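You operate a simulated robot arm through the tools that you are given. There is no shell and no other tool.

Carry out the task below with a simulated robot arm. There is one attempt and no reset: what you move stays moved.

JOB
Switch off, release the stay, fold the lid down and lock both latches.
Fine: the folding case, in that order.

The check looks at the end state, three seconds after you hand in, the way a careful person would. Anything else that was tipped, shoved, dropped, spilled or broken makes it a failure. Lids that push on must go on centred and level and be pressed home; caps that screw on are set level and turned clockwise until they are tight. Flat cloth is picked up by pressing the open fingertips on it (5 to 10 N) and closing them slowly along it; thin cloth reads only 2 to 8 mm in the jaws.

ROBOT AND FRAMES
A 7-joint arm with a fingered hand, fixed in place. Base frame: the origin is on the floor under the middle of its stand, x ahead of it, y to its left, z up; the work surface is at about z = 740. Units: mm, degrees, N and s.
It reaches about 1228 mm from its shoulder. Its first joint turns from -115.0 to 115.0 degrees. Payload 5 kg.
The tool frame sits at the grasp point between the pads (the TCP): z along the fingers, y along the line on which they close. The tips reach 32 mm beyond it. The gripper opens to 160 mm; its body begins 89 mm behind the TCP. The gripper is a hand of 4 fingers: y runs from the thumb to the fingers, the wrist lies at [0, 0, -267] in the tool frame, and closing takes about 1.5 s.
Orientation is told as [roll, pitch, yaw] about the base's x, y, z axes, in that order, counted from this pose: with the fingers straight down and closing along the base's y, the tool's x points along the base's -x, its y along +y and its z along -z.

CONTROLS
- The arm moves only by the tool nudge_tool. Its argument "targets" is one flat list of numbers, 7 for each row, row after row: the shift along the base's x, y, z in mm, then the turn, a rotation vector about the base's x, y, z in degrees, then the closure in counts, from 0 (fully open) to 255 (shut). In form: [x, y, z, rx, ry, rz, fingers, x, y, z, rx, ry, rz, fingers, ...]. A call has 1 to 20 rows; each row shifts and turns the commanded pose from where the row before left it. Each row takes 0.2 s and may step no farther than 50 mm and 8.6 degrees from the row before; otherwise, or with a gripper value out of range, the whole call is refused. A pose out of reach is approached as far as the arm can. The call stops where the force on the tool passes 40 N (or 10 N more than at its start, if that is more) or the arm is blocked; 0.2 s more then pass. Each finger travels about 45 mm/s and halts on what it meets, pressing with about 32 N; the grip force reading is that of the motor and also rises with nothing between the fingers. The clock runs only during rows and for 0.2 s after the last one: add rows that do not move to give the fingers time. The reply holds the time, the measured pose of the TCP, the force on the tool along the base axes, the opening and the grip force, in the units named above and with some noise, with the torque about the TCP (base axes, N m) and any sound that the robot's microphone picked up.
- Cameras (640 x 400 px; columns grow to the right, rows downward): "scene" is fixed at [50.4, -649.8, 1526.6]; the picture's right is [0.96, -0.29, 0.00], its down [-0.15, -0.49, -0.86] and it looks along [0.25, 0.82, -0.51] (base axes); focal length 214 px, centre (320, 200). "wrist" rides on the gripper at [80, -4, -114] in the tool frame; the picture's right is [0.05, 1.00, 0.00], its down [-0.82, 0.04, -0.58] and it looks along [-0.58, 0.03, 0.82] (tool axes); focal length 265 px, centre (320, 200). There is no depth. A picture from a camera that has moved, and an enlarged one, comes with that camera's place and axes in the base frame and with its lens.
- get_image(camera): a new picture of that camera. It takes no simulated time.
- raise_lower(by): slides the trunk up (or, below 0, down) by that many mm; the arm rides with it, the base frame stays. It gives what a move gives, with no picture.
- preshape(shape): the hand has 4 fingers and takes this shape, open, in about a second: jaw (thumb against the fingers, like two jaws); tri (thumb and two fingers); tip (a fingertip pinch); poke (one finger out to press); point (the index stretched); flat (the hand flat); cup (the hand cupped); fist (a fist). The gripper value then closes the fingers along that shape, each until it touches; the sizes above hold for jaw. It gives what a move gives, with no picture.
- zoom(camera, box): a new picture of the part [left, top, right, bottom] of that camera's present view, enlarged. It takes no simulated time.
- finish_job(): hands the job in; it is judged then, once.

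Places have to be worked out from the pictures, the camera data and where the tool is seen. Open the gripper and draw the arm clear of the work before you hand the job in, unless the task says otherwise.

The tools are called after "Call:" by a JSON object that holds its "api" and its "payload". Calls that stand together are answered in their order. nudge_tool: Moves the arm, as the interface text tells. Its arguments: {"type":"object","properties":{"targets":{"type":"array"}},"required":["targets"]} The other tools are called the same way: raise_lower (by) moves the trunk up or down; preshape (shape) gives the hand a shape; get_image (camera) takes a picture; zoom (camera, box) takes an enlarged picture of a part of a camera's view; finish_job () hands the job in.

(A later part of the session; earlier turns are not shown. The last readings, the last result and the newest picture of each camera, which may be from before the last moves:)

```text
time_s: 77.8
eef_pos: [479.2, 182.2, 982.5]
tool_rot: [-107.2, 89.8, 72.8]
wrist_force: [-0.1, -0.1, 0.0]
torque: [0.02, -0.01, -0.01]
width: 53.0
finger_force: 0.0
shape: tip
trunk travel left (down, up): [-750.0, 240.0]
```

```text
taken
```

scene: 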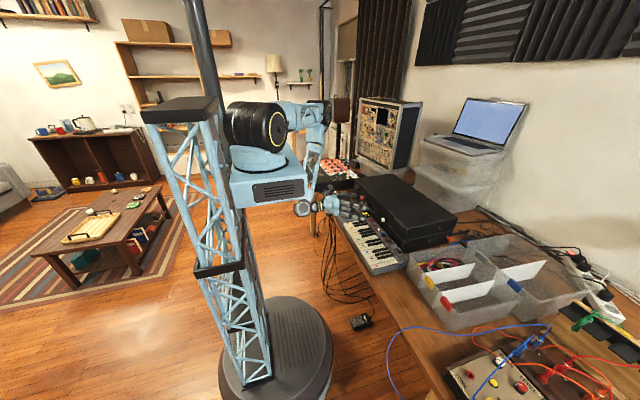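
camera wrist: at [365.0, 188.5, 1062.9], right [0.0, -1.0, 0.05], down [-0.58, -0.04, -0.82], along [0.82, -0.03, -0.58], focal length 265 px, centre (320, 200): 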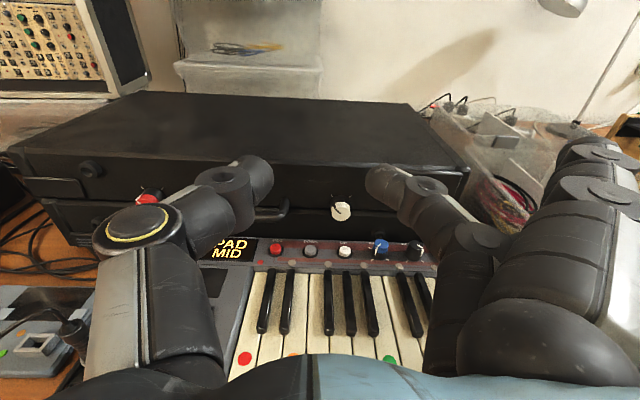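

Excellent front view: the lid is closed and both knobs are visible. I zoom in on each knob and the seam.

Call:
{"api": "zoom", "payload": {"camera": "wrist", "box": [310, 180, 370, 235]}}

Call:
{"api": "zoom", "payload": {"camera": "wrist", "box": [120, 170, 200, 230]}}

Call:
{"api": "zoom", "payload": {"camera": "wrist", "box": [0, 130, 470, 260]}}

```text
7.27 times, centred on (340, 208) of wrist
camera zoom: at [365.0, 188.5, 1062.9], right [0.0, -1.0, 0.05], down [-0.58, -0.04, -0.82], along [0.82, -0.03, -0.58], focal length 1930 px, centre (174, 146)
```

zoom: 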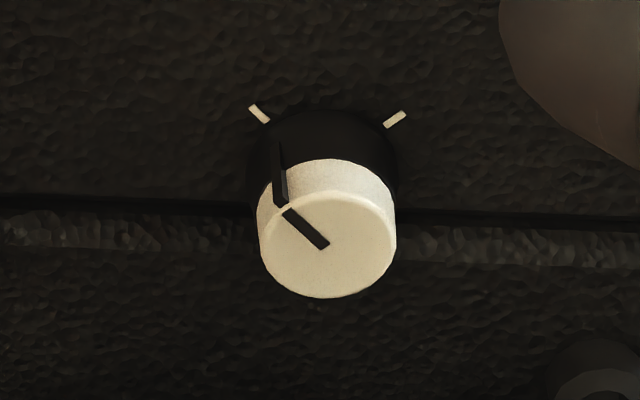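

```text
6.67 times, centred on (160, 200) of wrist
camera zoom: at [365.0, 188.5, 1062.9], right [0.0, -1.0, 0.05], down [-0.58, -0.04, -0.82], along [0.82, -0.03, -0.58], focal length 1769 px, centre (1387, 200)
```

zoom: 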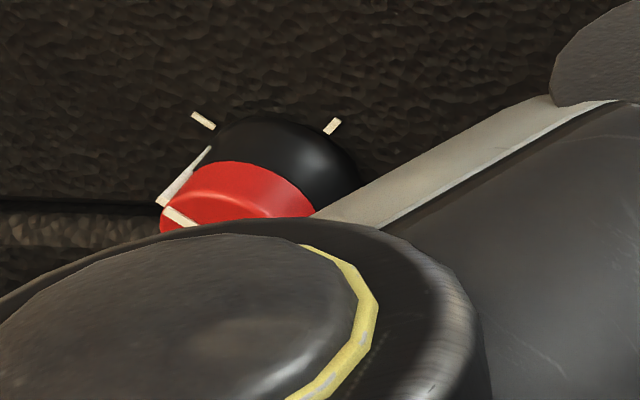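

```text
1.36 times, centred on (235, 195) of wrist
camera zoom: at [365.0, 188.5, 1062.9], right [0.0, -1.0, 0.05], down [-0.58, -0.04, -0.82], along [0.82, -0.03, -0.58], focal length 361 px, centre (436, 207)
```

zoom: 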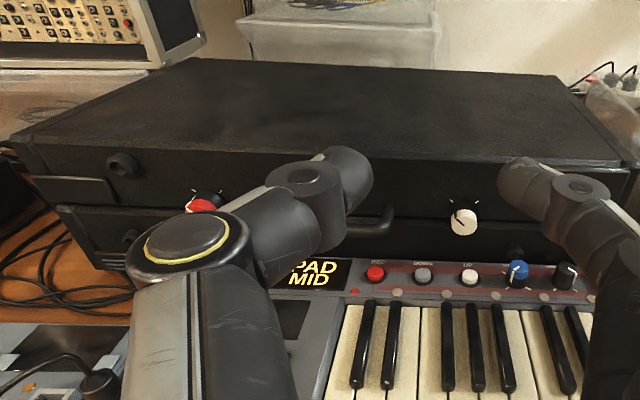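

Confirmed: each knob's pointer is at the upper-left tick and the second tick is at upper-right, so both need a 90° clockwise turn. White knob: axis at about (626-652, 152, 858), Ø24; red at y ≈ 395. I line up with the white one, hand rolled back 45° and pinch narrowed, still well in front.

Call:
{"api": "nudge_tool", "payload": {"targets": [0, -5, -10, -7.5, 0, 0, 185, 0, -5, -15, -7.5, 0, 0, 195, 0, -5, -20, -7.5, 0, 0, 195, 5, -5, -20, -7.5, 0, 0, 195, 10, -5, -20, -7.5, 0, 0, 195, 10, -5, -20, -7.5, 0, 0, 195]}}

Call:
{"api": "get_image", "payload": {"camera": "wrist"}}

Call:
{"api": "zoom", "payload": {"camera": "scene", "box": [290, 160, 450, 280]}}

```text
time_s: 79.2
eef_pos: [505.1, 154.0, 877.3]
tool_rot: [89.9, 45.0, -89.9]
wrist_force: [0.2, 1.0, 0.7]
torque: [-0.02, 0.01, 0.0]
width: 38.2
finger_force: 0.0
shape: tip
trunk travel left (down, up): [-750.0, 240.0]
```

```text
taken
camera wrist: at [389.7, 214.4, 931.3], right [0.0, -0.67, 0.74], down [-0.58, -0.61, -0.55], along [0.82, -0.43, -0.39], focal length 265 px, centre (320, 200)
```

wrist: 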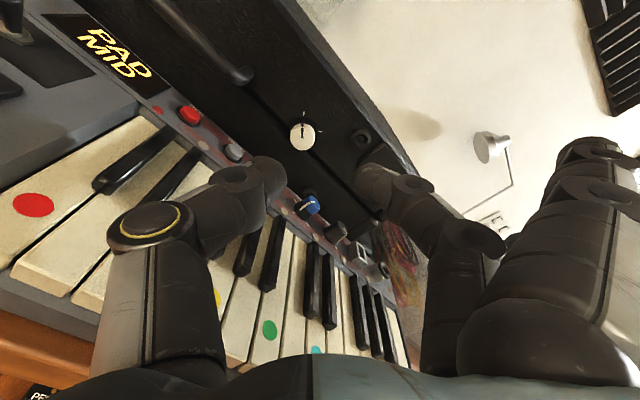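

```text
3.33 times, centred on (370, 220) of scene
camera zoom: at [50.4, -649.8, 1526.6], right [0.96, -0.29, 0.0], down [-0.15, -0.49, -0.86], along [0.25, 0.82, -0.51], focal length 715 px, centre (153, 133)
```

zoom: 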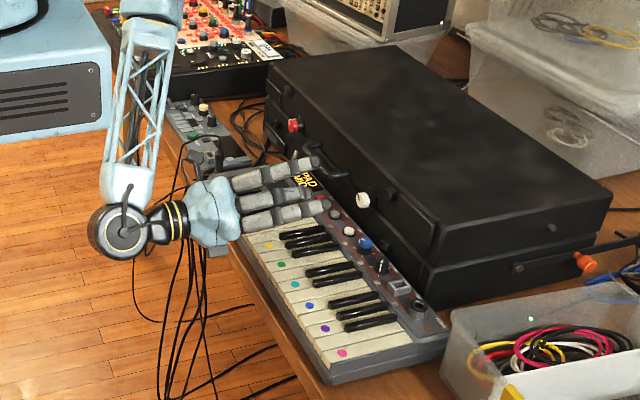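

The hand hovers in front of the white knob. I zoom in to measure its position from this second viewpoint.

Call:
{"api": "zoom", "payload": {"camera": "wrist", "box": [270, 95, 350, 165]}}

```text
5.71 times, centred on (310, 130) of wrist
camera zoom: at [389.7, 214.4, 931.3], right [0.0, -0.67, 0.74], down [-0.58, -0.61, -0.55], along [0.82, -0.43, -0.39], focal length 1517 px, centre (377, 600)
```

zoom: 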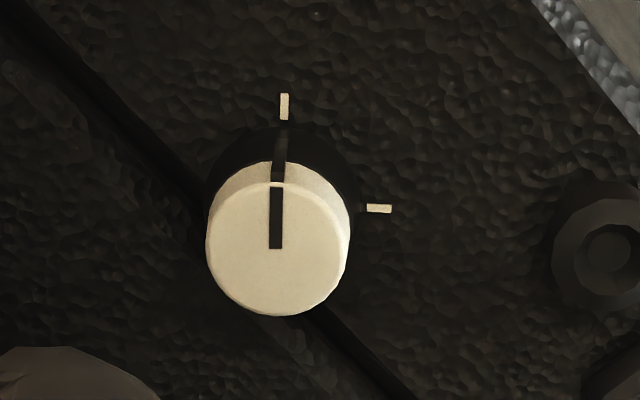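

Triangulated, the white knob's face is at (636, 150.5, 851) and the lid face at x = 659. I align on that axis, roll to 55° for keyboard clearance, and come to about 10 mm before the knob.

Call:
{"api": "nudge_tool", "payload": {"targets": [16, -1, -8, 2.5, 0, 0, 195, 16, -1, -7, 2.5, 0, 0, 195, 16, -1, -6, 2.5, 0, 0, 195, 16, -0.5, -6, 2.5, 0, 0, 195, 16, 0, 0, 0, 0, 0, 195]}}

Call:
{"api": "get_image", "payload": {"camera": "wrist"}}

Call:
{"api": "zoom", "payload": {"camera": "scene", "box": [360, 190, 440, 250]}}

```text
time_s: 80.3
eef_pos: [583.5, 151.0, 850.3]
tool_rot: [90.2, 55.0, -89.6]
wrist_force: [1.4, -0.2, 4.1]
torque: [0.17, 0.1, -0.03]
width: 37.3
finger_force: 0.1
shape: tip
trunk travel left (down, up): [-750.0, 240.0]
```

```text
taken
camera wrist: at [469.9, 200.7, 914.3], right [0.0, -0.79, 0.61], down [-0.58, -0.5, -0.65], along [0.82, -0.35, -0.45], focal length 265 px, centre (320, 200)
```

wrist: 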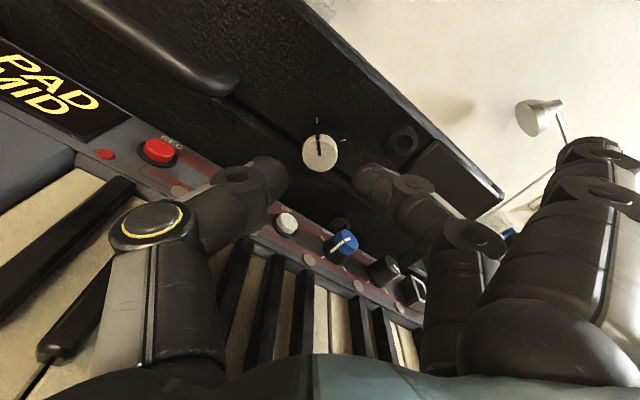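

```text
6.67 times, centred on (400, 220) of scene
camera zoom: at [50.4, -649.8, 1526.6], right [0.96, -0.29, 0.0], down [-0.15, -0.49, -0.86], along [0.25, 0.82, -0.51], focal length 1430 px, centre (-213, 67)
```

zoom: 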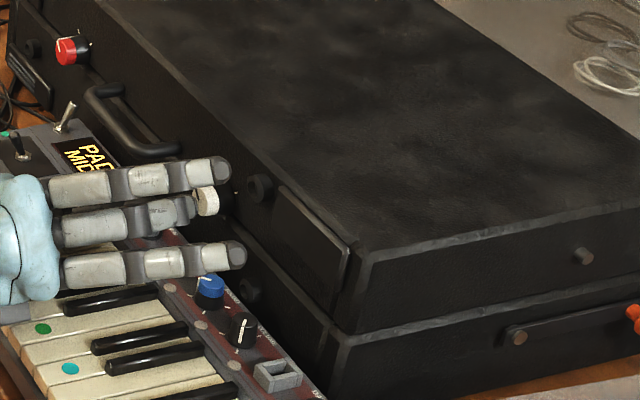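

A 4 N contact from below at the thumb joint shows it brushes the keyboard at this roll angle. I roll 10° further to lift the thumb clear and re-read the force.

Call:
{"api": "nudge_tool", "payload": {"targets": [0, 0, 3, 5, 0, 0, 195, 0, 0, -3, 5, 0, 0, 195, 0, 0, 0, 0, 0, 0, 195]}}

Call:
{"api": "zoom", "payload": {"camera": "wrist", "box": [220, 100, 440, 240]}}

Call:
{"api": "zoom", "payload": {"camera": "scene", "box": [335, 190, 425, 260]}}

```text
time_s: 81.2
eef_pos: [583.9, 150.7, 849.1]
tool_rot: [90.2, 65.1, -89.8]
wrist_force: [0.2, 0.6, 1.4]
torque: [0.0, -0.01, -0.04]
width: 37.7
finger_force: 0.1
shape: tip
trunk travel left (down, up): [-750.0, 240.0]
```

```text
2.86 times, centred on (330, 170) of wrist
camera zoom: at [469.8, 189.2, 921.4], right [0.0, -0.88, 0.47], down [-0.58, -0.38, -0.72], along [0.82, -0.27, -0.51], focal length 758 px, centre (291, 286)
```

zoom: 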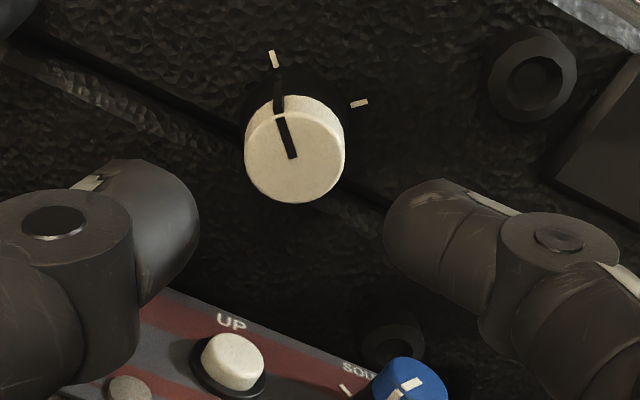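

```text
5.71 times, centred on (380, 225) of scene
camera zoom: at [50.4, -649.8, 1526.6], right [0.96, -0.29, 0.0], down [-0.15, -0.49, -0.86], along [0.25, 0.82, -0.51], focal length 1226 px, centre (-23, 57)
```

zoom: 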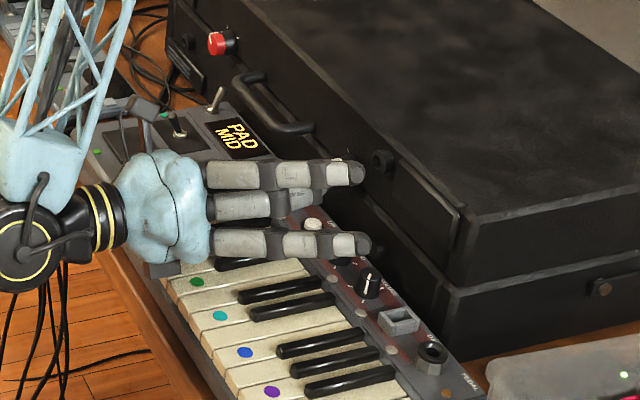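

Clear of the keyboard now, and the knob axis reads (y 151, z 851.5) against the tool at (150.7, 849). I advance 28 mm onto the knob with a 2 mm rise.

Call:
{"api": "nudge_tool", "payload": {"targets": [8, 0, 1, 0, 0, 0, 195, 8, 0, 1, 0, 0, 0, 195, 6, 0, 0, 0, 0, 0, 195, 6, 0, 0, 0, 0, 0, 195]}}

Call:
{"api": "zoom", "payload": {"camera": "wrist", "box": [220, 100, 440, 240]}}

```text
time_s: 82.2
eef_pos: [614.0, 149.8, 851.6]
tool_rot: [90.2, 65.2, -89.7]
wrist_force: [0.3, 0.2, 0.8]
torque: [-0.02, 0.05, -0.01]
width: 37.8
finger_force: 0.0
shape: tip
trunk travel left (down, up): [-750.0, 240.0]
```

```text
2.86 times, centred on (330, 170) of wrist
camera zoom: at [498.6, 189.1, 923.6], right [0.0, -0.88, 0.47], down [-0.58, -0.38, -0.72], along [0.82, -0.27, -0.51], focal length 758 px, centre (291, 286)
```

zoom: 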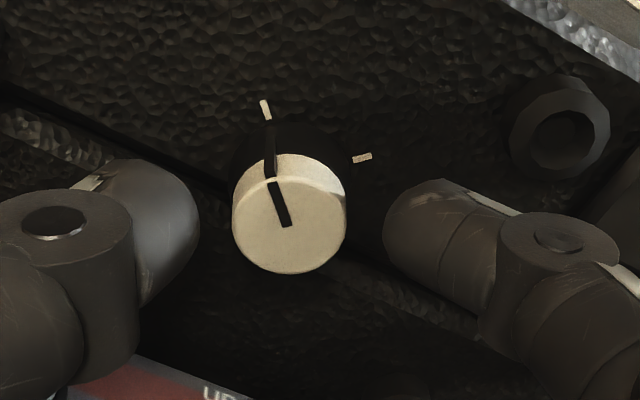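

The knob is centred between the tips with no contact on the lid. I close the pinch on it.

Call:
{"api": "nudge_tool", "payload": {"targets": [0, 0, 0, 0, 0, 0, 215, 0, 0, 0, 0, 0, 0, 235, 0, 0, 0, 0, 0, 0, 255, 0, 0, 0, 0, 0, 0, 255]}}

Call:
{"api": "zoom", "payload": {"camera": "wrist", "box": [220, 100, 440, 240]}}

```text
time_s: 83.2
eef_pos: [613.3, 151.1, 852.8]
tool_rot: [90.2, 65.0, -89.6]
wrist_force: [-2.2, 0.0, 1.2]
torque: [0.01, -0.03, -0.02]
width: 15.8
finger_force: 32.1
shape: tip
trunk travel left (down, up): [-750.0, 240.0]
```

```text
2.86 times, centred on (330, 170) of wrist
camera zoom: at [498.2, 189.1, 923.7], right [0.0, -0.88, 0.47], down [-0.58, -0.38, -0.72], along [0.82, -0.27, -0.51], focal length 758 px, centre (291, 286)
```

zoom: 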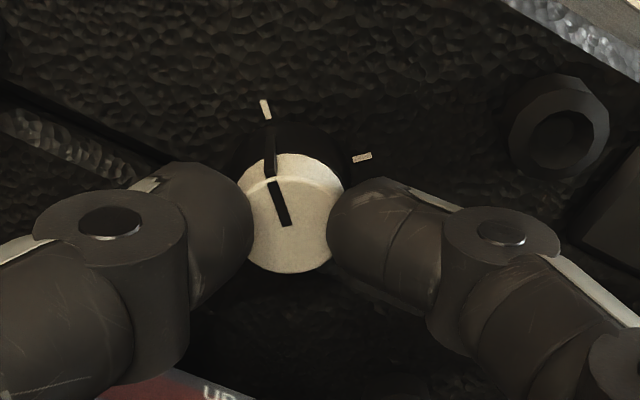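

Firm grip (32 N). I turn it 30° clockwise (positive about x) in small rows.

Call:
{"api": "nudge_tool", "payload": {"targets": [0, 0, 0, 5, 0, 0, 255, 0, 0, 0, 5, 0, 0, 255, 0, 0, 0, 5, 0, 0, 255, 0, 0, 0, 5, 0, 0, 255, 0, 0, 0, 5, 0, 0, 255, 0, 0, 0, 5, 0, 0, 255]}}

Call:
{"api": "zoom", "payload": {"camera": "wrist", "box": [220, 100, 440, 240]}}

```text
time_s: 84.5
eef_pos: [610.9, 149.5, 857.2]
tool_rot: [-107.2, 87.0, 72.9]
wrist_force: [-26.5, -3.1, 26.2]
torque: [-3.16, -0.62, 0.92]
width: 14.9
finger_force: 32.0
shape: tip
trunk travel left (down, up): [-750.0, 240.0]
stopped in row 6: the force on the tool passed its limit at 46 N (the readings are from after the stop); the commanded pose is now the measured one
```

```text
2.86 times, centred on (330, 170) of wrist
camera zoom: at [495.5, 150.4, 937.3], right [0.0, -1.0, 0.0], down [-0.56, 0.0, -0.83], along [0.83, 0.0, -0.56], focal length 758 px, centre (291, 286)
```

zoom: 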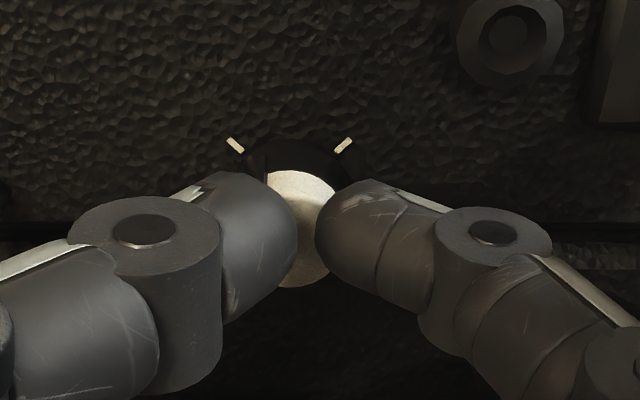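

Something other than the knob was hit: the torque points to the outer finger about 120 mm to -y. I look at the scene before moving.

Call:
{"api": "zoom", "payload": {"camera": "scene", "box": [350, 190, 430, 255]}}

Call:
{"api": "get_image", "payload": {"camera": "wrist"}}

```text
6.15 times, centred on (390, 222) of scene
camera zoom: at [50.4, -649.8, 1526.6], right [0.96, -0.29, 0.0], down [-0.15, -0.49, -0.86], along [0.25, 0.82, -0.51], focal length 1320 px, centre (-111, 62)
```

zoom: 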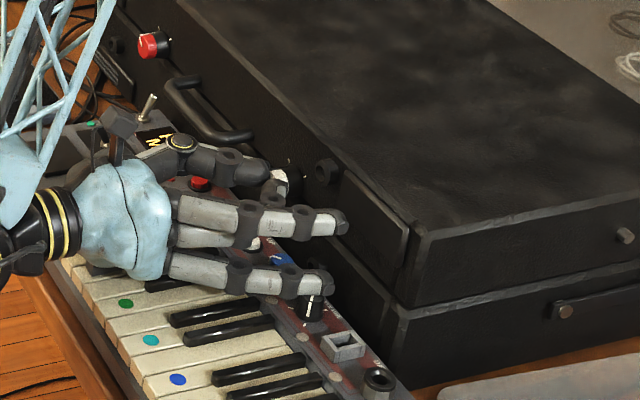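

```text
taken
camera wrist: at [495.5, 150.4, 937.3], right [0.0, -1.0, 0.0], down [-0.56, 0.0, -0.83], along [0.83, 0.0, -0.56], focal length 265 px, centre (320, 200)
```

wrist: 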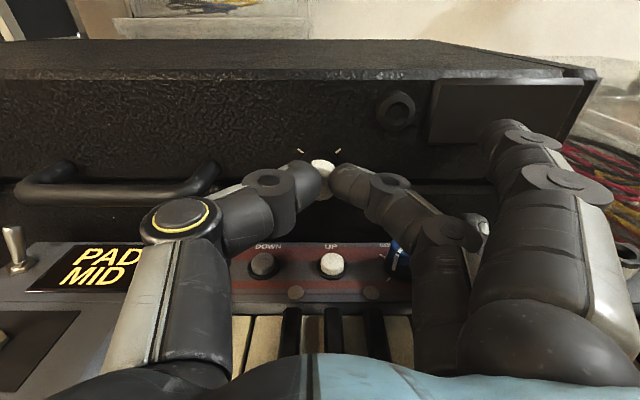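

The lower outer finger has come down on the keyboard's black knob. I open the pinch, lift 3 mm and roll back, then check the white knob's pointer and the keyboard.

Call:
{"api": "nudge_tool", "payload": {"targets": [0, 0, 1, 0, 0, 0, 225, 0, 0, 1, 0, 0, 0, 195, 0, 0, 0, -5, 0, 0, 195, 0, 0, -1, -5, 0, 0, 195, 0, 0, -2, -5, 0, 0, 195, 0, 0, -2, -5, 0, 0, 195]}}

Call:
{"api": "zoom", "payload": {"camera": "wrist", "box": [220, 100, 440, 240]}}

Call:
{"api": "zoom", "payload": {"camera": "scene", "box": [350, 190, 430, 255]}}

```text
time_s: 85.9
eef_pos: [613.5, 150.4, 852.9]
tool_rot: [92.0, 73.2, -87.8]
wrist_force: [-0.5, -0.1, 0.1]
torque: [0.02, 0.02, -0.03]
width: 37.4
finger_force: 0.1
shape: tip
trunk travel left (down, up): [-750.0, 240.0]
```

```text
2.86 times, centred on (330, 170) of wrist
camera zoom: at [498.0, 177.4, 927.4], right [0.0, -0.94, 0.34], down [-0.57, -0.28, -0.77], along [0.82, -0.19, -0.54], focal length 758 px, centre (291, 286)
```

zoom: 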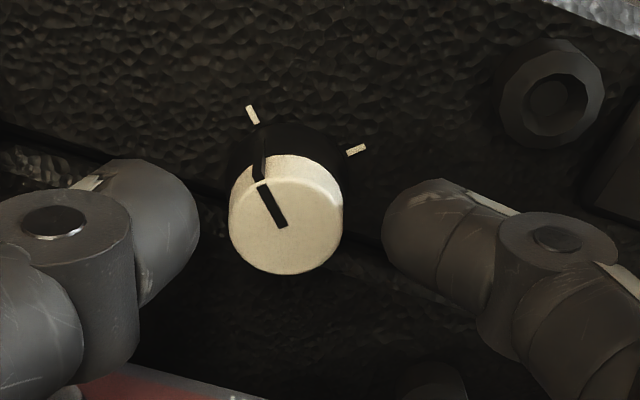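

```text
6.15 times, centred on (390, 222) of scene
camera zoom: at [50.4, -649.8, 1526.6], right [0.96, -0.29, 0.0], down [-0.15, -0.49, -0.86], along [0.25, 0.82, -0.51], focal length 1320 px, centre (-111, 62)
```

zoom: 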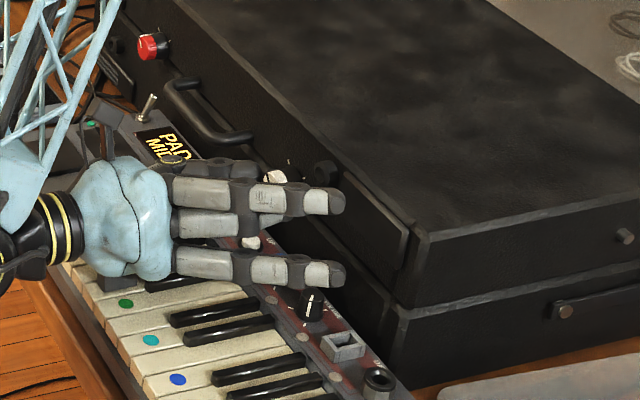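

The pointer hasn't moved from the left tick, so the grip slipped. I regrip and turn only 10°, checking the torque and pointer while staying clear of the keyboard.

Call:
{"api": "nudge_tool", "payload": {"targets": [0, 0, 0, -5, 0, 0, 195, 1, 0, -1, -5, 0, 0, 195, 1, 0, 0, 0, 0, 0, 215, 0, 0, 0, 0, 0, 0, 235, 0, 0, 0, 0, 0, 0, 255, 0, 0, 0, 0, 0, 0, 255, 0, 0, 0, 4, 0, 0, 255, 0, 0, 0, 4, 0, 0, 255, 0, 0, 0, 4, 0, 0, 255, 0, 0, 0, 0, 0, 0, 255]}}

Call:
{"api": "zoom", "payload": {"camera": "wrist", "box": [220, 100, 440, 240]}}

```text
time_s: 88.1
eef_pos: [614.8, 150.3, 850.7]
tool_rot: [92.1, 75.2, -87.6]
wrist_force: [0.7, 0.7, -2.5]
torque: [0.01, 0.04, 0.07]
width: 16.9
finger_force: 32.1
shape: tip
trunk travel left (down, up): [-750.0, 240.0]
```

```text
2.86 times, centred on (330, 170) of wrist
camera zoom: at [500.4, 174.5, 927.1], right [0.0, -0.95, 0.3], down [-0.57, -0.25, -0.78], along [0.82, -0.17, -0.54], focal length 758 px, centre (291, 286)
```

zoom: 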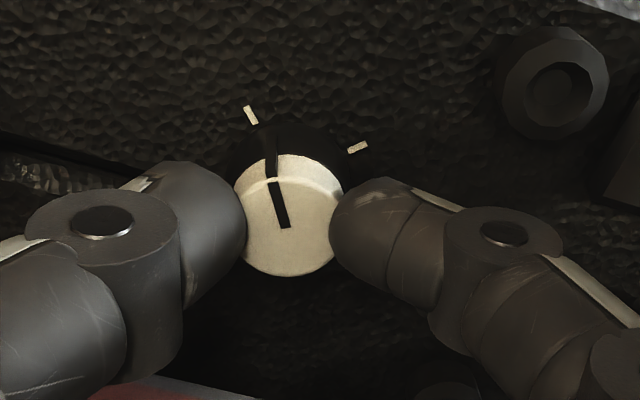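

Now the pointer keeps its place in the rolling camera image, so the knob is turning with the hand at low torque (about 10° so far). I open here to see whether it stays or springs back.

Call:
{"api": "nudge_tool", "payload": {"targets": [0, 0, 0, 0, 0, 0, 235, 0, 0, 0, 0, 0, 0, 210, 0, 0, 0, 0, 0, 0, 195, 0, 0, 0, 0, 0, 0, 195]}}

Call:
{"api": "zoom", "payload": {"camera": "wrist", "box": [220, 100, 440, 240]}}

```text
time_s: 89.1
eef_pos: [616.7, 148.7, 851.2]
tool_rot: [92.3, 75.3, -87.5]
wrist_force: [-0.2, -0.8, 0.1]
torque: [0.01, -0.02, -0.01]
width: 36.9
finger_force: 0.1
shape: tip
trunk travel left (down, up): [-750.0, 240.0]
```

```text
2.86 times, centred on (330, 170) of wrist
camera zoom: at [500.4, 174.6, 927.3], right [0.0, -0.95, 0.3], down [-0.57, -0.25, -0.78], along [0.82, -0.17, -0.54], focal length 758 px, centre (291, 286)
```

zoom: 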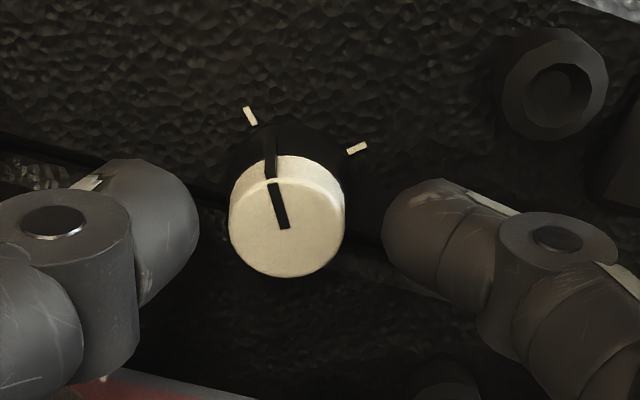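

The knob stays where I leave it, so I can ratchet it. From the open state I roll back to 62°, regrip, and turn 22° clockwise (stopping before the keyboard knob).

Call:
{"api": "nudge_tool", "payload": {"targets": [0, 0.5, 0, -4.5, 0, 0, 195, 0, 0.5, 0, -4.5, 0, 0, 195, 0, 0, 0, -4, 0, 0, 195, 0, 0, 0, 0, 0, 0, 215, 0, 0, 0, 0, 0, 0, 235, 0, 0, 0, 0, 0, 0, 255, 0, 0, 0, 0, 0, 0, 255, 0, 0, 0, 4.4, 0, 0, 255, 0, 0, 0, 4.4, 0, 0, 255, 0, 0, 0, 4.4, 0, 0, 255, 0, 0, 0, 4.4, 0, 0, 255, 0, 0, 0, 4.4, 0, 0, 255, 0, 0, 0, 0, 0, 0, 255]}}

Call:
{"api": "zoom", "payload": {"camera": "wrist", "box": [220, 100, 440, 240]}}

```text
time_s: 91.9
eef_pos: [615.7, 150.2, 851.7]
tool_rot: [96.2, 84.3, -83.6]
wrist_force: [3.5, -2.3, 3.2]
torque: [-0.07, -0.08, 0.0]
width: 17.6
finger_force: 31.7
shape: tip
trunk travel left (down, up): [-750.0, 240.0]
```

```text
2.86 times, centred on (330, 170) of wrist
camera zoom: at [500.3, 162.9, 930.4], right [0.0, -0.99, 0.15], down [-0.57, -0.12, -0.81], along [0.82, -0.09, -0.56], focal length 758 px, centre (291, 286)
```

zoom: 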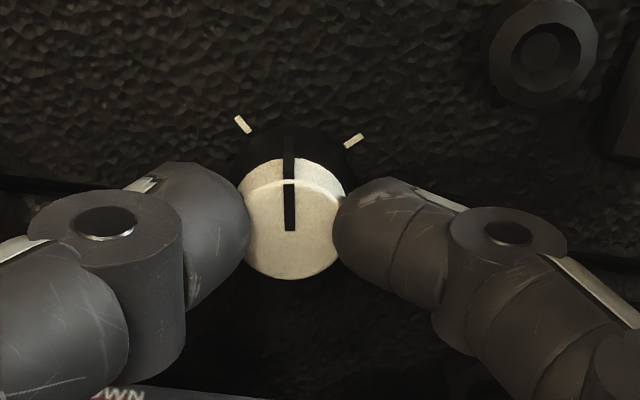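

The pointer has come about a third of the way (36° from the left tick). I repeat the ratchet stroke.

Call:
{"api": "nudge_tool", "payload": {"targets": [0, 0, 0, 0, 0, 0, 225, 0, 0, 0, 0, 0, 0, 195, 0, 0, 0, -5.5, 0, 0, 195, 0, 0, 0, -5.5, 0, 0, 195, 0, 0, 0, -5.5, 0, 0, 195, 0, 0, 0, -5.5, 0, 0, 195, 0, 0, 0, 0, 0, 0, 215, 0, 0, 0, 0, 0, 0, 235, 0, 0, 0, 0, 0, 0, 255, 0, 0, 0, 0, 0, 0, 255, 0, 0, 0, 4.4, 0, 0, 255, 0, 0, 0, 4.4, 0, 0, 255, 0, 0, 0, 4.4, 0, 0, 255, 0, 0, 0, 4.4, 0, 0, 255, 0, 0, 0, 4.4, 0, 0, 255, 0, 0, 0, 0, 0, 0, 255]}}

Call:
{"api": "zoom", "payload": {"camera": "wrist", "box": [220, 100, 440, 240]}}

```text
time_s: 95.3
eef_pos: [615.4, 150.5, 851.2]
tool_rot: [96.0, 84.2, -83.9]
wrist_force: [1.7, -3.6, -1.5]
torque: [-0.02, -0.02, -0.06]
width: 17.6
finger_force: 32.5
shape: tip
trunk travel left (down, up): [-750.0, 240.0]
```

```text
2.86 times, centred on (330, 170) of wrist
camera zoom: at [500.2, 163.2, 930.2], right [0.0, -0.99, 0.15], down [-0.57, -0.12, -0.81], along [0.82, -0.09, -0.56], focal length 758 px, centre (291, 286)
```

zoom: 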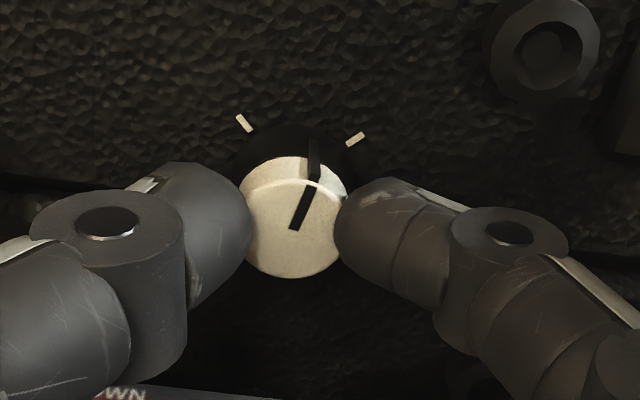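

The pointer is now about 22° right of vertical with roughly 32° to go. Another full stroke.

Call:
{"api": "nudge_tool", "payload": {"targets": [0, 0, 0, 0, 0, 0, 225, 0, 0, 0, 0, 0, 0, 195, 0, 0, 0, -5.5, 0, 0, 195, 0, 0, 0, -5.5, 0, 0, 195, 0, 0, 0, -5.5, 0, 0, 195, 0, 0, 0, -5.5, 0, 0, 195, 0, 0, 0, 0, 0, 0, 215, 0, 0, 0, 0, 0, 0, 235, 0, 0, 0, 0, 0, 0, 255, 0, 0, 0, 0, 0, 0, 255, 0, 0, 0, 4.4, 0, 0, 255, 0, 0, 0, 4.4, 0, 0, 255, 0, 0, 0, 4.4, 0, 0, 255, 0, 0, 0, 4.4, 0, 0, 255, 0, 0, 0, 4.4, 0, 0, 255, 0, 0, 0, 0, 0, 0, 255]}}

Call:
{"api": "zoom", "payload": {"camera": "wrist", "box": [220, 100, 440, 240]}}

```text
time_s: 98.7
eef_pos: [615.0, 150.1, 851.8]
tool_rot: [96.5, 84.2, -83.5]
wrist_force: [5.1, -1.6, 3.6]
torque: [0.01, -0.07, -0.01]
width: 17.8
finger_force: 31.7
shape: tip
trunk travel left (down, up): [-750.0, 240.0]
```

```text
2.86 times, centred on (330, 170) of wrist
camera zoom: at [500.4, 163.1, 930.1], right [0.0, -0.99, 0.15], down [-0.57, -0.12, -0.81], along [0.82, -0.09, -0.56], focal length 758 px, centre (291, 286)
```

zoom: 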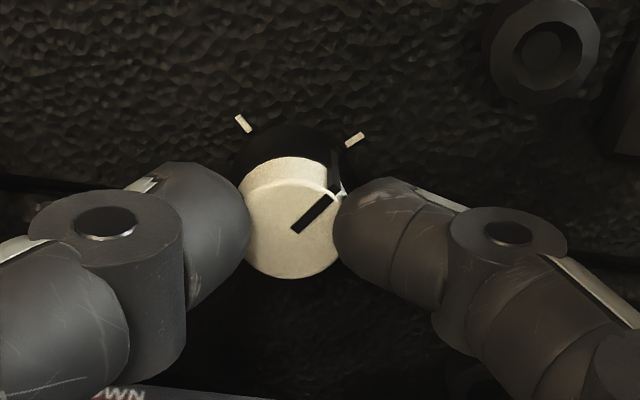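

Nearly there: pointer at about 48°, the tick at about 54°. One more short stroke to bring it home against its stop.

Call:
{"api": "nudge_tool", "payload": {"targets": [0, 0, 0, 0, 0, 0, 225, 0, 0, 0, 0, 0, 0, 195, 0, 0, 0, -5.5, 0, 0, 195, 0, 0, 0, -5.5, 0, 0, 195, 0, 0, 0, -5, 0, 0, 195, 0, 0, 0, 0, 0, 0, 215, 0, 0, 0, 0, 0, 0, 235, 0, 0, 0, 0, 0, 0, 255, 0, 0, 0, 0, 0, 0, 255, 0, 0, 0, 4, 0, 0, 255, 0, 0, 0, 4, 0, 0, 255, 0, 0, 0, 4, 0, 0, 255, 0, 0, 0, 0, 0, 0, 255]}}

Call:
{"api": "zoom", "payload": {"camera": "wrist", "box": [220, 100, 440, 240]}}

```text
time_s: 101.5
eef_pos: [614.8, 150.6, 852.3]
tool_rot: [94.1, 80.1, -85.8]
wrist_force: [-1.3, 2.3, 9.8]
torque: [-0.39, -0.14, 0.15]
width: 17.8
finger_force: 32.0
shape: tip
trunk travel left (down, up): [-750.0, 240.0]
```

```text
2.86 times, centred on (330, 170) of wrist
camera zoom: at [500.0, 168.9, 929.9], right [0.0, -0.98, 0.22], down [-0.57, -0.18, -0.8], along [0.82, -0.12, -0.55], focal length 758 px, centre (291, 286)
```

zoom: 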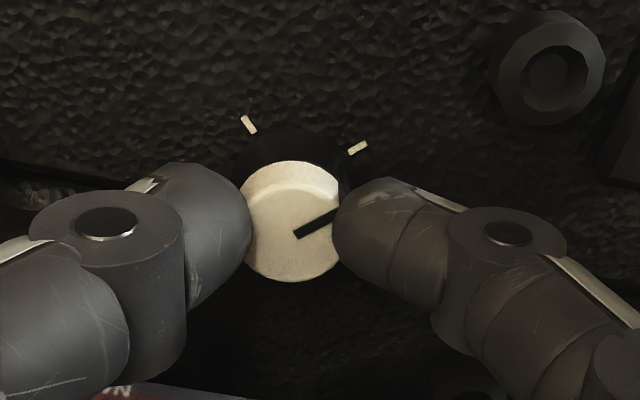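

Torque has risen to 0.39 N·m, so the knob is at its stop with the pointer at the right tick. I add 5° to be sure it is home, then open and inspect.

Call:
{"api": "nudge_tool", "payload": {"targets": [0, 0, 0, 3, 0, 0, 255, 0, 0, 0, 2, 0, 0, 255, 0, 0, 0, 0, 0, 0, 255]}}

Call:
{"api": "nudge_tool", "payload": {"targets": [0, 0, 0, 0, 0, 0, 225, 0, 0, 0, 0, 0, 0, 195, 0, 0, 0, 0, 0, 0, 180, -15, 0, 0, 0, 0, 0, 180, -20, 0, 1, 0, 0, 0, 180, -25, 0, 5, 0, 0, 0, 180]}}

Call:
{"api": "zoom", "payload": {"camera": "wrist", "box": [260, 90, 380, 190]}}

```text
time_s: 102.3
eef_pos: [615.6, 150.2, 853.0]
tool_rot: [99.1, 85.3, -80.9]
wrist_force: [-1.4, 2.2, 19.8]
torque: [-0.52, -0.38, 0.19]
width: 17.8
finger_force: 31.6
shape: tip
trunk travel left (down, up): [-750.0, 240.0]
```

```text
time_s: 103.7
eef_pos: [554.7, 149.7, 857.7]
tool_rot: [97.4, 85.1, -82.4]
wrist_force: [0.1, 0.1, 0.3]
torque: [0.03, 0.01, -0.04]
width: 46.8
finger_force: 0.1
shape: tip
trunk travel left (down, up): [-750.0, 240.0]
```

```text
4.00 times, centred on (320, 140) of wrist
camera zoom: at [439.9, 161.6, 936.5], right [0.0, -0.99, 0.14], down [-0.57, -0.11, -0.82], along [0.82, -0.08, -0.56], focal length 1062 px, centre (320, 440)
```

zoom: 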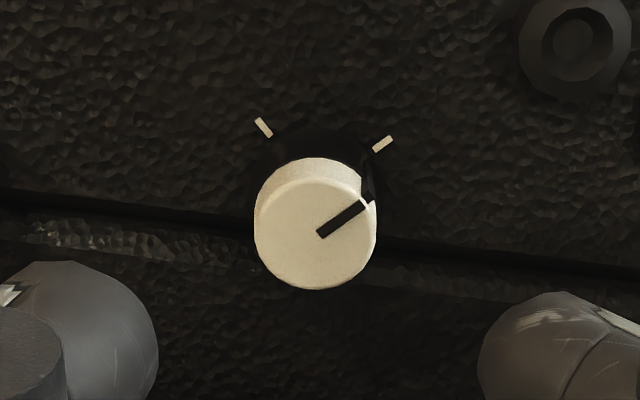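

The white latch pointer is now exactly on the right-hand tick: locked. I retreat, rise and go across to the red knob, rolling the hand to 15° on the way.

Call:
{"api": "nudge_tool", "payload": {"targets": [-30, 0, 25, 0, 0, 0, 180, -25, 0, 35, 0, 0, 0, 180, 0, 40, 10, -7.8, 0, 0, 180, 0, 40, 5, -7.8, 0, 0, 180, 0, 40, 5, -7.8, 0, 0, 180, 0, 40, 0, -7.8, 0, 0, 180, 0, 40, 0, -7.8, 0, 0, 180, 0, 40, 0, -7.8, 0, 0, 180, 0, 3, 0, -7.8, 0, 0, 180, 0, 2, 0, -7.8, 0, 0, 180, 0, 0, 0, -7.8, 0, 0, 180]}}

Call:
{"api": "get_image", "payload": {"camera": "wrist"}}

Call:
{"api": "zoom", "payload": {"camera": "scene", "box": [290, 140, 450, 260]}}

```text
time_s: 106.1
eef_pos: [500.9, 395.8, 937.8]
tool_rot: [90.2, 14.8, -89.2]
wrist_force: [0.7, -1.2, -0.1]
torque: [0.03, 0.01, 0.0]
width: 46.5
finger_force: 0.1
shape: tip
trunk travel left (down, up): [-750.0, 240.0]
```

```text
taken
camera wrist: at [384.9, 474.3, 954.4], right [0.0, -0.21, 0.98], down [-0.57, -0.81, -0.17], along [0.82, -0.56, -0.12], focal length 265 px, centre (320, 200)
```

wrist: 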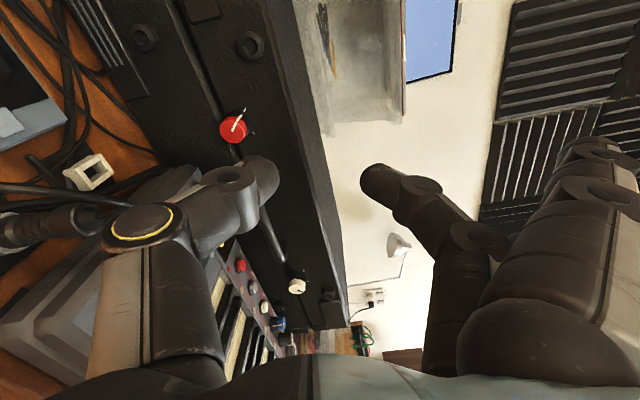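

```text
3.33 times, centred on (370, 200) of scene
camera zoom: at [50.4, -649.8, 1526.6], right [0.96, -0.29, 0.0], down [-0.15, -0.49, -0.86], along [0.25, 0.82, -0.51], focal length 715 px, centre (153, 200)
```

zoom: 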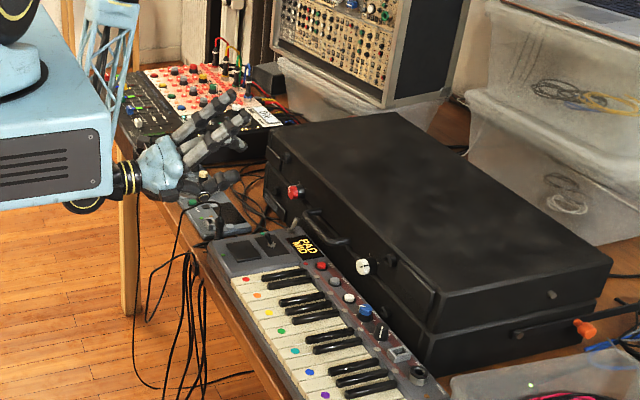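

I can see the red knob. There's a black plug and cable at the lower left, so I zoom in on both the knob and that plug before descending.

Call:
{"api": "zoom", "payload": {"camera": "wrist", "box": [200, 95, 280, 165]}}

Call:
{"api": "zoom", "payload": {"camera": "wrist", "box": [0, 100, 240, 320]}}

Call:
{"api": "zoom", "payload": {"camera": "scene", "box": [325, 175, 395, 230]}}

```text
5.71 times, centred on (240, 130) of wrist
camera zoom: at [384.9, 474.3, 954.4], right [0.0, -0.21, 0.98], down [-0.57, -0.81, -0.17], along [0.82, -0.56, -0.12], focal length 1517 px, centre (777, 600)
```

zoom: 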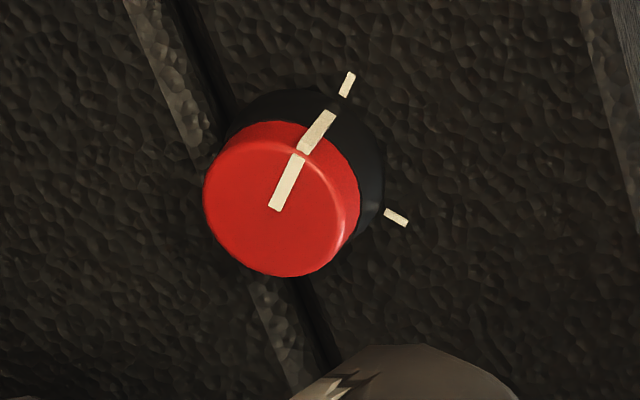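

```text
1.82 times, centred on (120, 210) of wrist
camera zoom: at [384.9, 474.3, 954.4], right [0.0, -0.21, 0.98], down [-0.57, -0.81, -0.17], along [0.82, -0.56, -0.12], focal length 483 px, centre (684, 182)
```

zoom: 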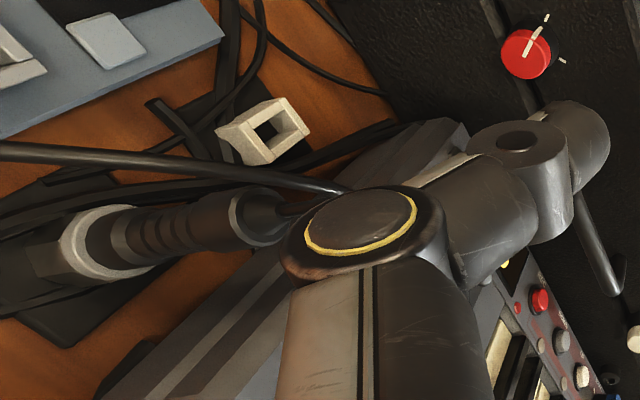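

```text
7.27 times, centred on (360, 202) of scene
camera zoom: at [50.4, -649.8, 1526.6], right [0.96, -0.29, 0.0], down [-0.15, -0.49, -0.86], along [0.25, 0.82, -0.51], focal length 1560 px, centre (29, 182)
```

zoom: 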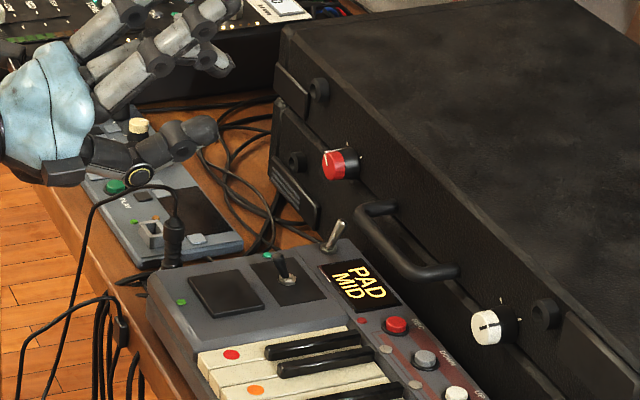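

The red knob's centre works out at (636, 400, 851). A plug with a cable arch stands at about (500, 410, up to 840), right where a straight-in hand would be, so I bring the hand in from the left and slightly above: yaw -33°, pitch 19° down, and roll accordingly. I do these turns here in free space.

Call:
{"api": "nudge_tool", "payload": {"targets": [0, 5, 5, 7.7, 0, 0, 180, 0, 5, 5, 7.7, 0, 0, 180, 0, 5, 0, 7.8, 0, 0, 180, 5, 5, 0, 0, 0, -8.4, 180, 5, 5, 0, 0, 0, -8.4, 180, 5, 5, 0, 0, 0, -8.3, 180, 5, 5, 0, 0, 0, -8.3, 180, 5, 5, 0, 3.43, 5.2, 0, 180, 5, 5, 0, 3.43, 5.2, 0, 180, 5, 5, 0, 3.43, 5.2, 0, 180, 0, 0, 0, -6, 0, 0, 185, 0, 0, 0, -6, 0, 0, 185]}}

Call:
{"api": "get_image", "payload": {"camera": "wrist"}}

Call:
{"api": "zoom", "payload": {"camera": "scene", "box": [290, 140, 420, 240]}}

```text
time_s: 108.7
eef_pos: [535.8, 445.4, 946.1]
tool_rot: [77.0, 27.4, -131.5]
wrist_force: [0.5, 0.2, 0.1]
torque: [-0.03, -0.01, -0.04]
width: 44.1
finger_force: 0.1
shape: tip
trunk travel left (down, up): [-750.0, 240.0]
```

```text
taken
camera wrist: at [491.8, 566.9, 1003.7], right [-0.1, -0.45, 0.89], down [-0.95, -0.23, -0.22], along [0.31, -0.86, -0.4], focal length 265 px, centre (320, 200)
```

wrist: 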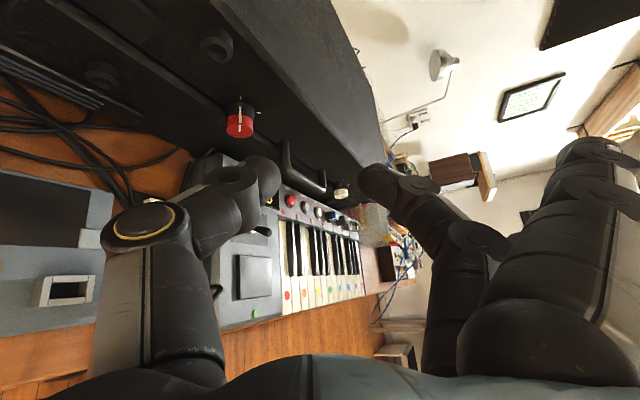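

```text
4.00 times, centred on (355, 190) of scene
camera zoom: at [50.4, -649.8, 1526.6], right [0.96, -0.29, 0.0], down [-0.15, -0.49, -0.86], along [0.25, 0.82, -0.51], focal length 858 px, centre (180, 240)
```

zoom: 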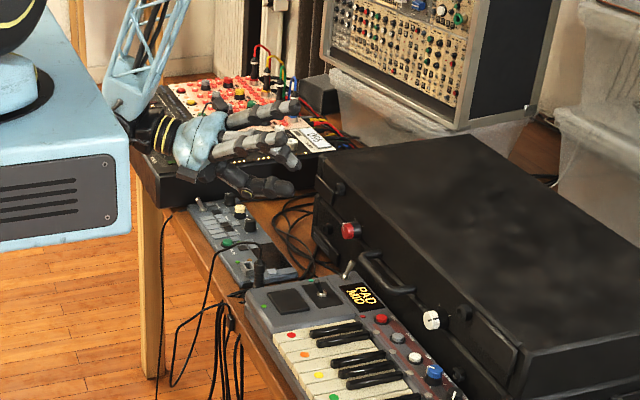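

The hand is oriented as planned with the camera on the left. I zoom in to recheck the red knob's position from here.

Call:
{"api": "zoom", "payload": {"camera": "wrist", "box": [200, 80, 290, 160]}}

```text
5.00 times, centred on (245, 120) of wrist
camera zoom: at [491.8, 566.9, 1003.7], right [-0.1, -0.45, 0.89], down [-0.95, -0.23, -0.22], along [0.31, -0.86, -0.4], focal length 1327 px, centre (695, 600)
```

zoom: 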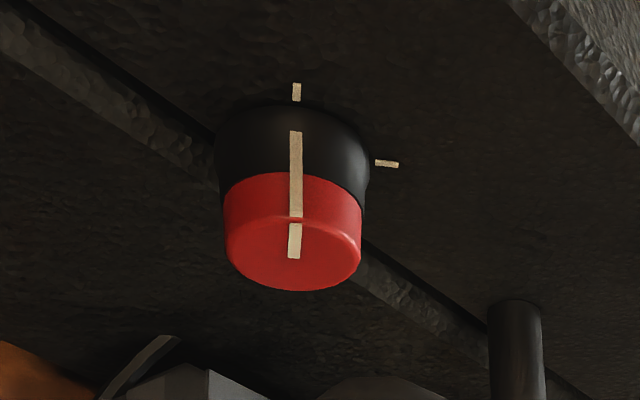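

Consistent: axis at about y 398.5, z 850. I move to the pre-approach point about 60 mm back along the fingers.

Call:
{"api": "nudge_tool", "payload": {"targets": [10, 0, -25, 0, 0, 0, 195, 14, 0, -27, 0, 0, 0, 195, 15, -1, -27, 0, 0, 0, 195, 0, 0, 0, 0, 0, 0, 195]}}

Call:
{"api": "get_image", "payload": {"camera": "wrist"}}

Call:
{"api": "zoom", "payload": {"camera": "scene", "box": [325, 165, 405, 230]}}

```text
time_s: 109.7
eef_pos: [575.1, 444.6, 869.6]
tool_rot: [77.0, 27.5, -131.6]
wrist_force: [-0.1, 0.3, -0.3]
torque: [-0.04, 0.04, 0.04]
width: 38.0
finger_force: 0.0
shape: tip
trunk travel left (down, up): [-750.0, 240.0]
```

```text
taken
camera wrist: at [531.7, 565.9, 926.0], right [-0.1, -0.45, 0.89], down [-0.95, -0.23, -0.22], along [0.31, -0.86, -0.4], focal length 265 px, centre (320, 200)
```

wrist: 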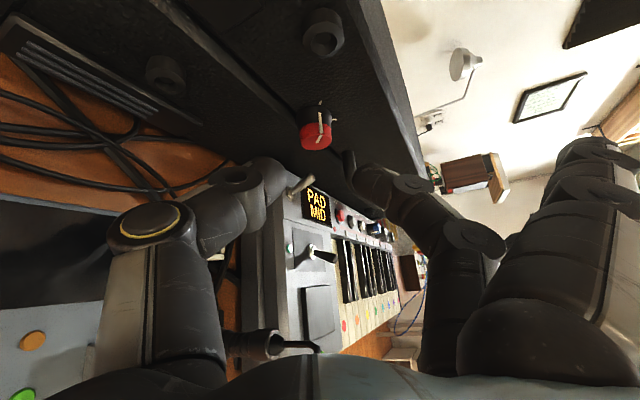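

```text
6.15 times, centred on (365, 198) of scene
camera zoom: at [50.4, -649.8, 1526.6], right [0.96, -0.29, 0.0], down [-0.15, -0.49, -0.86], along [0.25, 0.82, -0.51], focal length 1320 px, centre (43, 215)
```

zoom: 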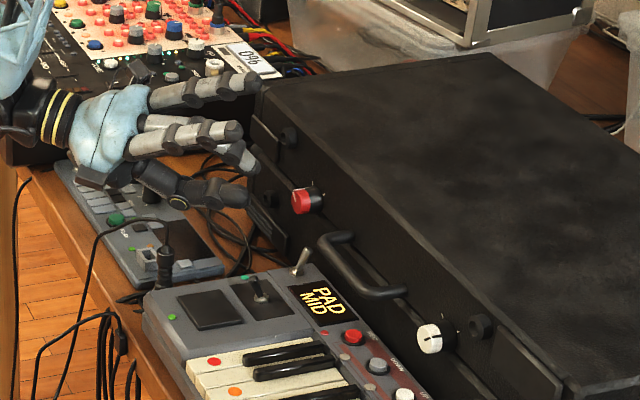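

Everything is clear and unloaded. I zoom in once more to check the alignment before going on.

Call:
{"api": "zoom", "payload": {"camera": "wrist", "box": [230, 80, 410, 220]}}

```text
2.86 times, centred on (320, 150) of wrist
camera zoom: at [531.7, 565.9, 926.0], right [-0.1, -0.45, 0.89], down [-0.95, -0.23, -0.22], along [0.31, -0.86, -0.4], focal length 758 px, centre (320, 343)
```

zoom: 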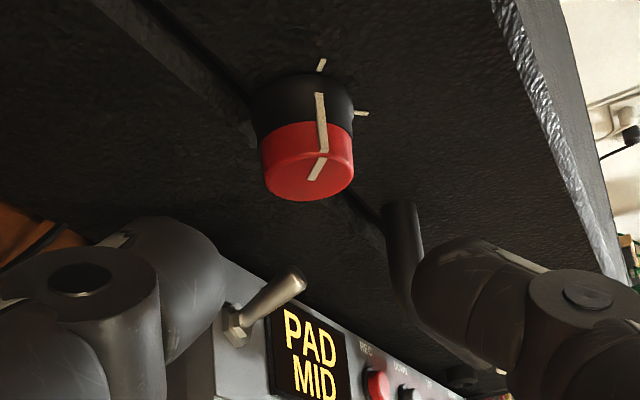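

Alignment is within 2 mm. I advance along the finger direction, about three quarters of the way, and check.

Call:
{"api": "nudge_tool", "payload": {"targets": [11.8, -8.8, -4, 0, 0, 0, 195, 11.8, -8.8, -4, 0, 0, 0, 195, 11.8, -8.8, -4, 0, 0, 0, 195]}}

Call:
{"api": "zoom", "payload": {"camera": "wrist", "box": [210, 80, 430, 250]}}

Call:
{"api": "zoom", "payload": {"camera": "scene", "box": [340, 170, 400, 220]}}

```text
time_s: 110.5
eef_pos: [611.4, 418.4, 856.3]
tool_rot: [76.8, 27.5, -131.5]
wrist_force: [-0.4, -0.2, -0.3]
torque: [-0.01, 0.01, 0.02]
width: 37.9
finger_force: 0.1
shape: tip
trunk travel left (down, up): [-750.0, 240.0]
```

```text
2.35 times, centred on (320, 165) of wrist
camera zoom: at [566.7, 538.7, 913.2], right [-0.1, -0.45, 0.89], down [-0.95, -0.23, -0.22], along [0.31, -0.86, -0.4], focal length 624 px, centre (320, 282)
```

zoom: 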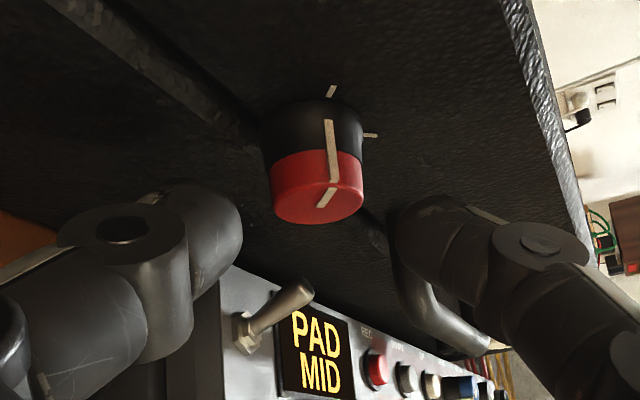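

```text
8.00 times, centred on (370, 195) of scene
camera zoom: at [50.4, -649.8, 1526.6], right [0.96, -0.29, 0.0], down [-0.15, -0.49, -0.86], along [0.25, 0.82, -0.51], focal length 1716 px, centre (-80, 240)
```

zoom: 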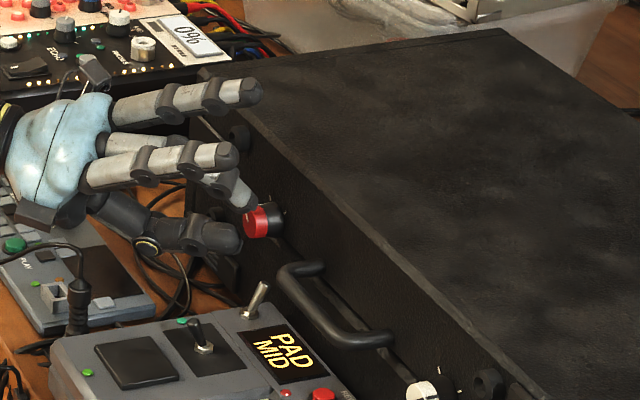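

Still aligned: face at (636, 399, 849). I make the last 14 mm and close the pinch.

Call:
{"api": "nudge_tool", "payload": {"targets": [5.4, -4.4, -1.3, 0, 0, 0, 195, 5.4, -4.4, -1.4, 0, 0, 0, 195, 0, 0, 0, 0, 0, 0, 215, 0, 0, 0, 0, 0, 0, 235, 0, 0, 0, 0, 0, 0, 255, 0, 0, 0, 0, 0, 0, 255]}}

Call:
{"api": "zoom", "payload": {"camera": "wrist", "box": [210, 80, 430, 250]}}

Call:
{"api": "zoom", "payload": {"camera": "scene", "box": [340, 170, 400, 220]}}

```text
time_s: 111.9
eef_pos: [620.3, 409.0, 852.6]
tool_rot: [76.9, 27.4, -131.7]
wrist_force: [0.7, 0.3, -2.3]
torque: [0.09, 0.0, -0.01]
width: 17.1
finger_force: 31.5
shape: tip
trunk travel left (down, up): [-750.0, 240.0]
```

```text
2.35 times, centred on (320, 165) of wrist
camera zoom: at [577.1, 530.2, 910.3], right [-0.1, -0.45, 0.89], down [-0.95, -0.23, -0.22], along [0.31, -0.86, -0.4], focal length 624 px, centre (320, 282)
```

zoom: 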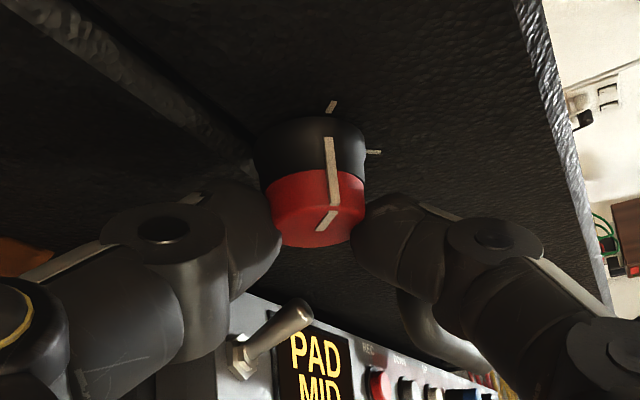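

```text
8.00 times, centred on (370, 195) of scene
camera zoom: at [50.4, -649.8, 1526.6], right [0.96, -0.29, 0.0], down [-0.15, -0.49, -0.86], along [0.25, 0.82, -0.51], focal length 1716 px, centre (-80, 240)
```

zoom: 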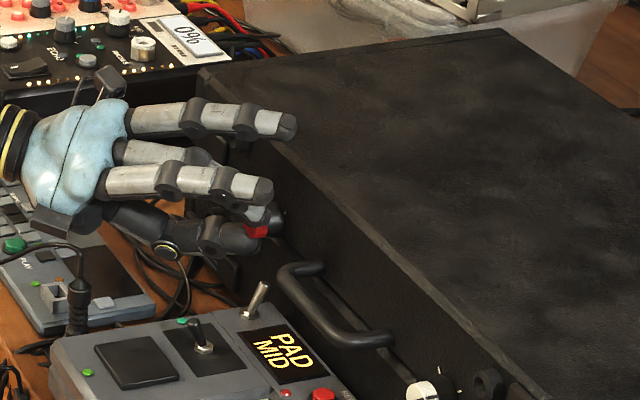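

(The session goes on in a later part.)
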